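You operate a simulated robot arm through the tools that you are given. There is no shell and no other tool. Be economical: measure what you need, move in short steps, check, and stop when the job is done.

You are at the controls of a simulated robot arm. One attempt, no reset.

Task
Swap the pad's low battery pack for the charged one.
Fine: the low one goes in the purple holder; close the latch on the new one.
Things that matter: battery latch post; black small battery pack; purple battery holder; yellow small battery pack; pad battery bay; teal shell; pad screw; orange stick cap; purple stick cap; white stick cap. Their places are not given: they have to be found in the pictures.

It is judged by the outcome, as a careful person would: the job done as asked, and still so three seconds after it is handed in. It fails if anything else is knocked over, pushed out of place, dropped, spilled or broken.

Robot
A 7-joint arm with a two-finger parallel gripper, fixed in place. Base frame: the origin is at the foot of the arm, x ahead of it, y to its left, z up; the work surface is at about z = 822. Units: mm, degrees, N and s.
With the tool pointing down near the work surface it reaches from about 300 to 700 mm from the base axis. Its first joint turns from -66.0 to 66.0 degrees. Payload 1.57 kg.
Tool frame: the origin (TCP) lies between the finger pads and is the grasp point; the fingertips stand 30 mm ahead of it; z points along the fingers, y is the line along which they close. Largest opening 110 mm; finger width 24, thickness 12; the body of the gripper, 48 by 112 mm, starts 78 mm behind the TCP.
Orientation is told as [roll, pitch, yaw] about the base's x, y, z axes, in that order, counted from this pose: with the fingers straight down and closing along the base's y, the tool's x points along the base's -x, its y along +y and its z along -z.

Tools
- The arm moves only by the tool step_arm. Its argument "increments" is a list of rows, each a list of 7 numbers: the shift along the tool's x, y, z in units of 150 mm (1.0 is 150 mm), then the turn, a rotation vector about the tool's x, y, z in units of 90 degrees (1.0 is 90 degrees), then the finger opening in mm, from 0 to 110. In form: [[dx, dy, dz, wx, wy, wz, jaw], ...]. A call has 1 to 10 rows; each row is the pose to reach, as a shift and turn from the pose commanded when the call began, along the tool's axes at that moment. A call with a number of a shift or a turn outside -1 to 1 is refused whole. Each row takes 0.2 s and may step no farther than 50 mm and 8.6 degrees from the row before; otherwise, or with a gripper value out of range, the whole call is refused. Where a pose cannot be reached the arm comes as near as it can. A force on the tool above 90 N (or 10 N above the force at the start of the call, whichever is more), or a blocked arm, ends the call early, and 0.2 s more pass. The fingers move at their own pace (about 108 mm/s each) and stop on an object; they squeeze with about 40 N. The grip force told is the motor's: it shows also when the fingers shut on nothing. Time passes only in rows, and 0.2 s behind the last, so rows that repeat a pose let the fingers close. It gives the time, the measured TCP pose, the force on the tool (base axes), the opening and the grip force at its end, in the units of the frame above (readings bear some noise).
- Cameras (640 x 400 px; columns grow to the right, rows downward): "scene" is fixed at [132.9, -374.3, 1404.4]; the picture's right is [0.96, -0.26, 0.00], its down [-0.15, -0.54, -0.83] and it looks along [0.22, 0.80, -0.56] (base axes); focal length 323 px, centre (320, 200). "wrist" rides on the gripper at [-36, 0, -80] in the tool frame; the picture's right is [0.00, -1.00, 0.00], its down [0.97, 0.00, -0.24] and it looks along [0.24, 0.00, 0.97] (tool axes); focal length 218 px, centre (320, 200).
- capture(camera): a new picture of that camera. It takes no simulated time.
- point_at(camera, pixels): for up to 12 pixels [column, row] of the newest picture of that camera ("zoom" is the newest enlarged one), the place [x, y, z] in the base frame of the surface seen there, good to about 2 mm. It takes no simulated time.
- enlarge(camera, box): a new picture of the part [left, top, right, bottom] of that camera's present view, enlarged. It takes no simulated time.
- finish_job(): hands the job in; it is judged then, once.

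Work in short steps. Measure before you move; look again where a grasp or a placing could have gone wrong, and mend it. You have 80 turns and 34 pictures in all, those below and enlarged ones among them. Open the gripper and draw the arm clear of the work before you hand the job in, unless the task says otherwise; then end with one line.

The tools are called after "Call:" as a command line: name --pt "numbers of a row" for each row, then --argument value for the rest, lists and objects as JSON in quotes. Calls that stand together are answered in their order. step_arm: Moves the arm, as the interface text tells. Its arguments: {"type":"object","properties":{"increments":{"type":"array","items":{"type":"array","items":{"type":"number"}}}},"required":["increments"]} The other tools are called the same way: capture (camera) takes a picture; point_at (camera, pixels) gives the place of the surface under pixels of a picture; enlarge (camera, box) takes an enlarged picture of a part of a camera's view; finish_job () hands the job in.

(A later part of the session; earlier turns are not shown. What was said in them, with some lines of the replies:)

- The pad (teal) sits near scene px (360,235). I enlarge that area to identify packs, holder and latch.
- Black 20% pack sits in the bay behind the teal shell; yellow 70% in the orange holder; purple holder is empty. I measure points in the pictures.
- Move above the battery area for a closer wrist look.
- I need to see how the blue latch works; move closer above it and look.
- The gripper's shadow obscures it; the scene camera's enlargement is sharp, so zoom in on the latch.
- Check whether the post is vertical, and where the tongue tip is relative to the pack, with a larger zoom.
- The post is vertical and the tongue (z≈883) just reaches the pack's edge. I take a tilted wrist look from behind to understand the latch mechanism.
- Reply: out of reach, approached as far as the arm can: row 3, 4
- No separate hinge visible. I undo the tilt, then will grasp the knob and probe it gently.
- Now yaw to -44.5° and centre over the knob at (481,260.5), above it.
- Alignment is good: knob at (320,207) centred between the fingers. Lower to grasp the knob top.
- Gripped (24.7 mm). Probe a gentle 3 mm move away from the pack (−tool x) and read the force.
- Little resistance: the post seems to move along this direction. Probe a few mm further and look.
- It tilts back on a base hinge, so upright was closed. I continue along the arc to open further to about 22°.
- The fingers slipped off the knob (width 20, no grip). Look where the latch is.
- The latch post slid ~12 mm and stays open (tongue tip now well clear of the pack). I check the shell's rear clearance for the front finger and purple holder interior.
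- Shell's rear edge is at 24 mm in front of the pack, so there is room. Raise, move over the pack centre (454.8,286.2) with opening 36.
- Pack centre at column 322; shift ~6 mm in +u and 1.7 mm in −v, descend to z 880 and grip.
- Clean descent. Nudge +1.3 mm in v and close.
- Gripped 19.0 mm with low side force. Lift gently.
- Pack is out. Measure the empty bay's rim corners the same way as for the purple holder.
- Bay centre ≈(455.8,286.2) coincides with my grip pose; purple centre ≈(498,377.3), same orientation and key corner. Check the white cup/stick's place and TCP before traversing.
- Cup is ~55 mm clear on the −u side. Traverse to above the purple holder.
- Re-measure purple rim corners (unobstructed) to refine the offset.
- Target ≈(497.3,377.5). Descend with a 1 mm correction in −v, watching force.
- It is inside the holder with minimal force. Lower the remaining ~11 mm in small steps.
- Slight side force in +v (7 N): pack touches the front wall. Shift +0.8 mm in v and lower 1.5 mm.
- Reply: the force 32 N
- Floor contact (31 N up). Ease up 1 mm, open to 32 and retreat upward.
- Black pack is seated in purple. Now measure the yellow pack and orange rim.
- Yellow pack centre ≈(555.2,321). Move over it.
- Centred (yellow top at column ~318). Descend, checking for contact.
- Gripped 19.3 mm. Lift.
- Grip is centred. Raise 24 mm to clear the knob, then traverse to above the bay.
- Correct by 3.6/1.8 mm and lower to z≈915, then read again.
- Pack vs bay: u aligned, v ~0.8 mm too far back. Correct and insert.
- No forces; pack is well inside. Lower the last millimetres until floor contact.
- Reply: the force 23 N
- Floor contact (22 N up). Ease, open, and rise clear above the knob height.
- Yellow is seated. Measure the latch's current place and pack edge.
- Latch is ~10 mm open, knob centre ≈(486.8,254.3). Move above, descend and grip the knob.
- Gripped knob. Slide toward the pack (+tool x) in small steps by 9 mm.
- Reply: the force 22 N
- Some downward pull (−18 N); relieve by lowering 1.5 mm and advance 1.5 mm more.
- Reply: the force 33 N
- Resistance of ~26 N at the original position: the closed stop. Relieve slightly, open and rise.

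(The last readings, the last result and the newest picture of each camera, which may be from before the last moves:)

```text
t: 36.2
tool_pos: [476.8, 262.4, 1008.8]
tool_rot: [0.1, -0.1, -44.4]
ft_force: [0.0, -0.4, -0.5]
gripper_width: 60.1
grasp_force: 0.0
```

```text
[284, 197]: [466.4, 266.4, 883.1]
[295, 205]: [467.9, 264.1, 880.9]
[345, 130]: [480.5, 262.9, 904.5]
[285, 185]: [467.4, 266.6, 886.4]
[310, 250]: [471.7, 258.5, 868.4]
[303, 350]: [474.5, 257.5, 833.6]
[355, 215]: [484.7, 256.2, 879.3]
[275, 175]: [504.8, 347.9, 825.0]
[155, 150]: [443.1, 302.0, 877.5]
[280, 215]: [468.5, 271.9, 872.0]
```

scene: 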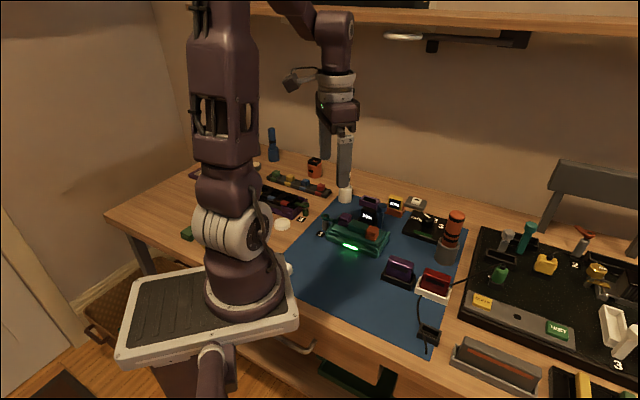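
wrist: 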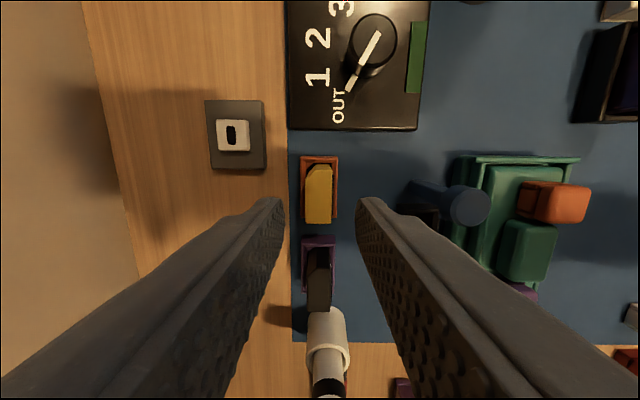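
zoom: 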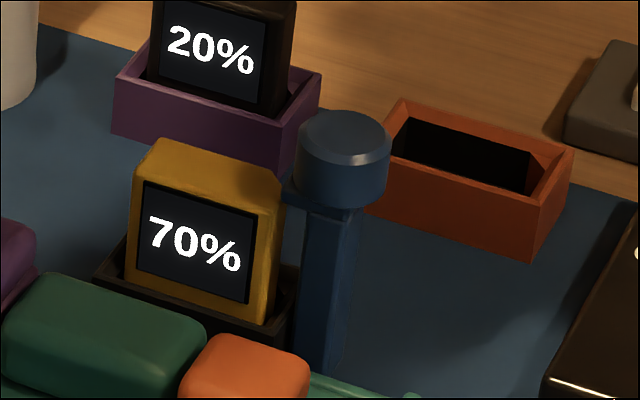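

Tongue tip (466.4,266.4,883) and knob are back at the original closed position, with yellow under it. Draw the arm up and clear, then do a last check.

Call:
step_arm --pt "0.1 0 -0.2 0 0 0 60" --pt "0.25 0 -0.4 0 0 0 60" --pt "0.4 0 -0.6 0 0 0 60" --pt "0.4 0 -0.6 0 0 0 60"

Call:
capture --camera "scene"

Call:
capture --camera "wrist"

```text
t: 37.2
tool_pos: [433.4, 304.3, 1098.8]
tool_rot: [0.1, -0.1, -44.5]
ft_force: [0.0, 0.2, 0.2]
gripper_width: 60.1
grasp_force: 0.1
```

```text
3 pictures are left
```

scene: 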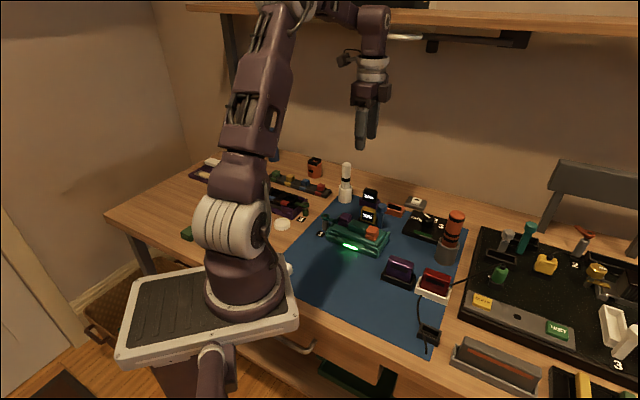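

```text
2 pictures are left
```

wrist: 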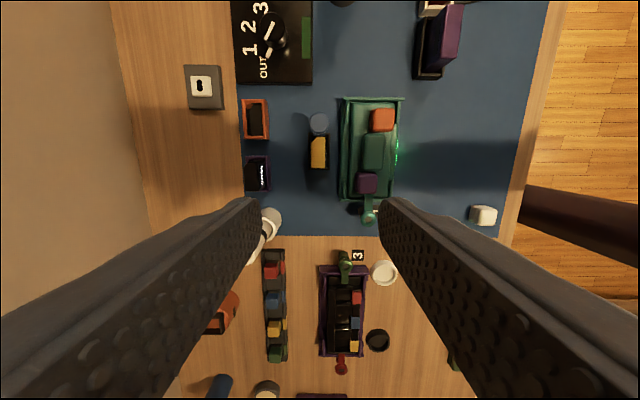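

Both pictures show everything in place: yellow in the bay with the latch over it, black in the purple holder, nothing disturbed. Hand in.

Call:
finish_job

```text
The job is handed in.
```

The charged yellow pack (70%) is in the pad's bay with the latch slid closed, and the low black pack (20%) is in the purple holder. The last pictures show nothing else moved.
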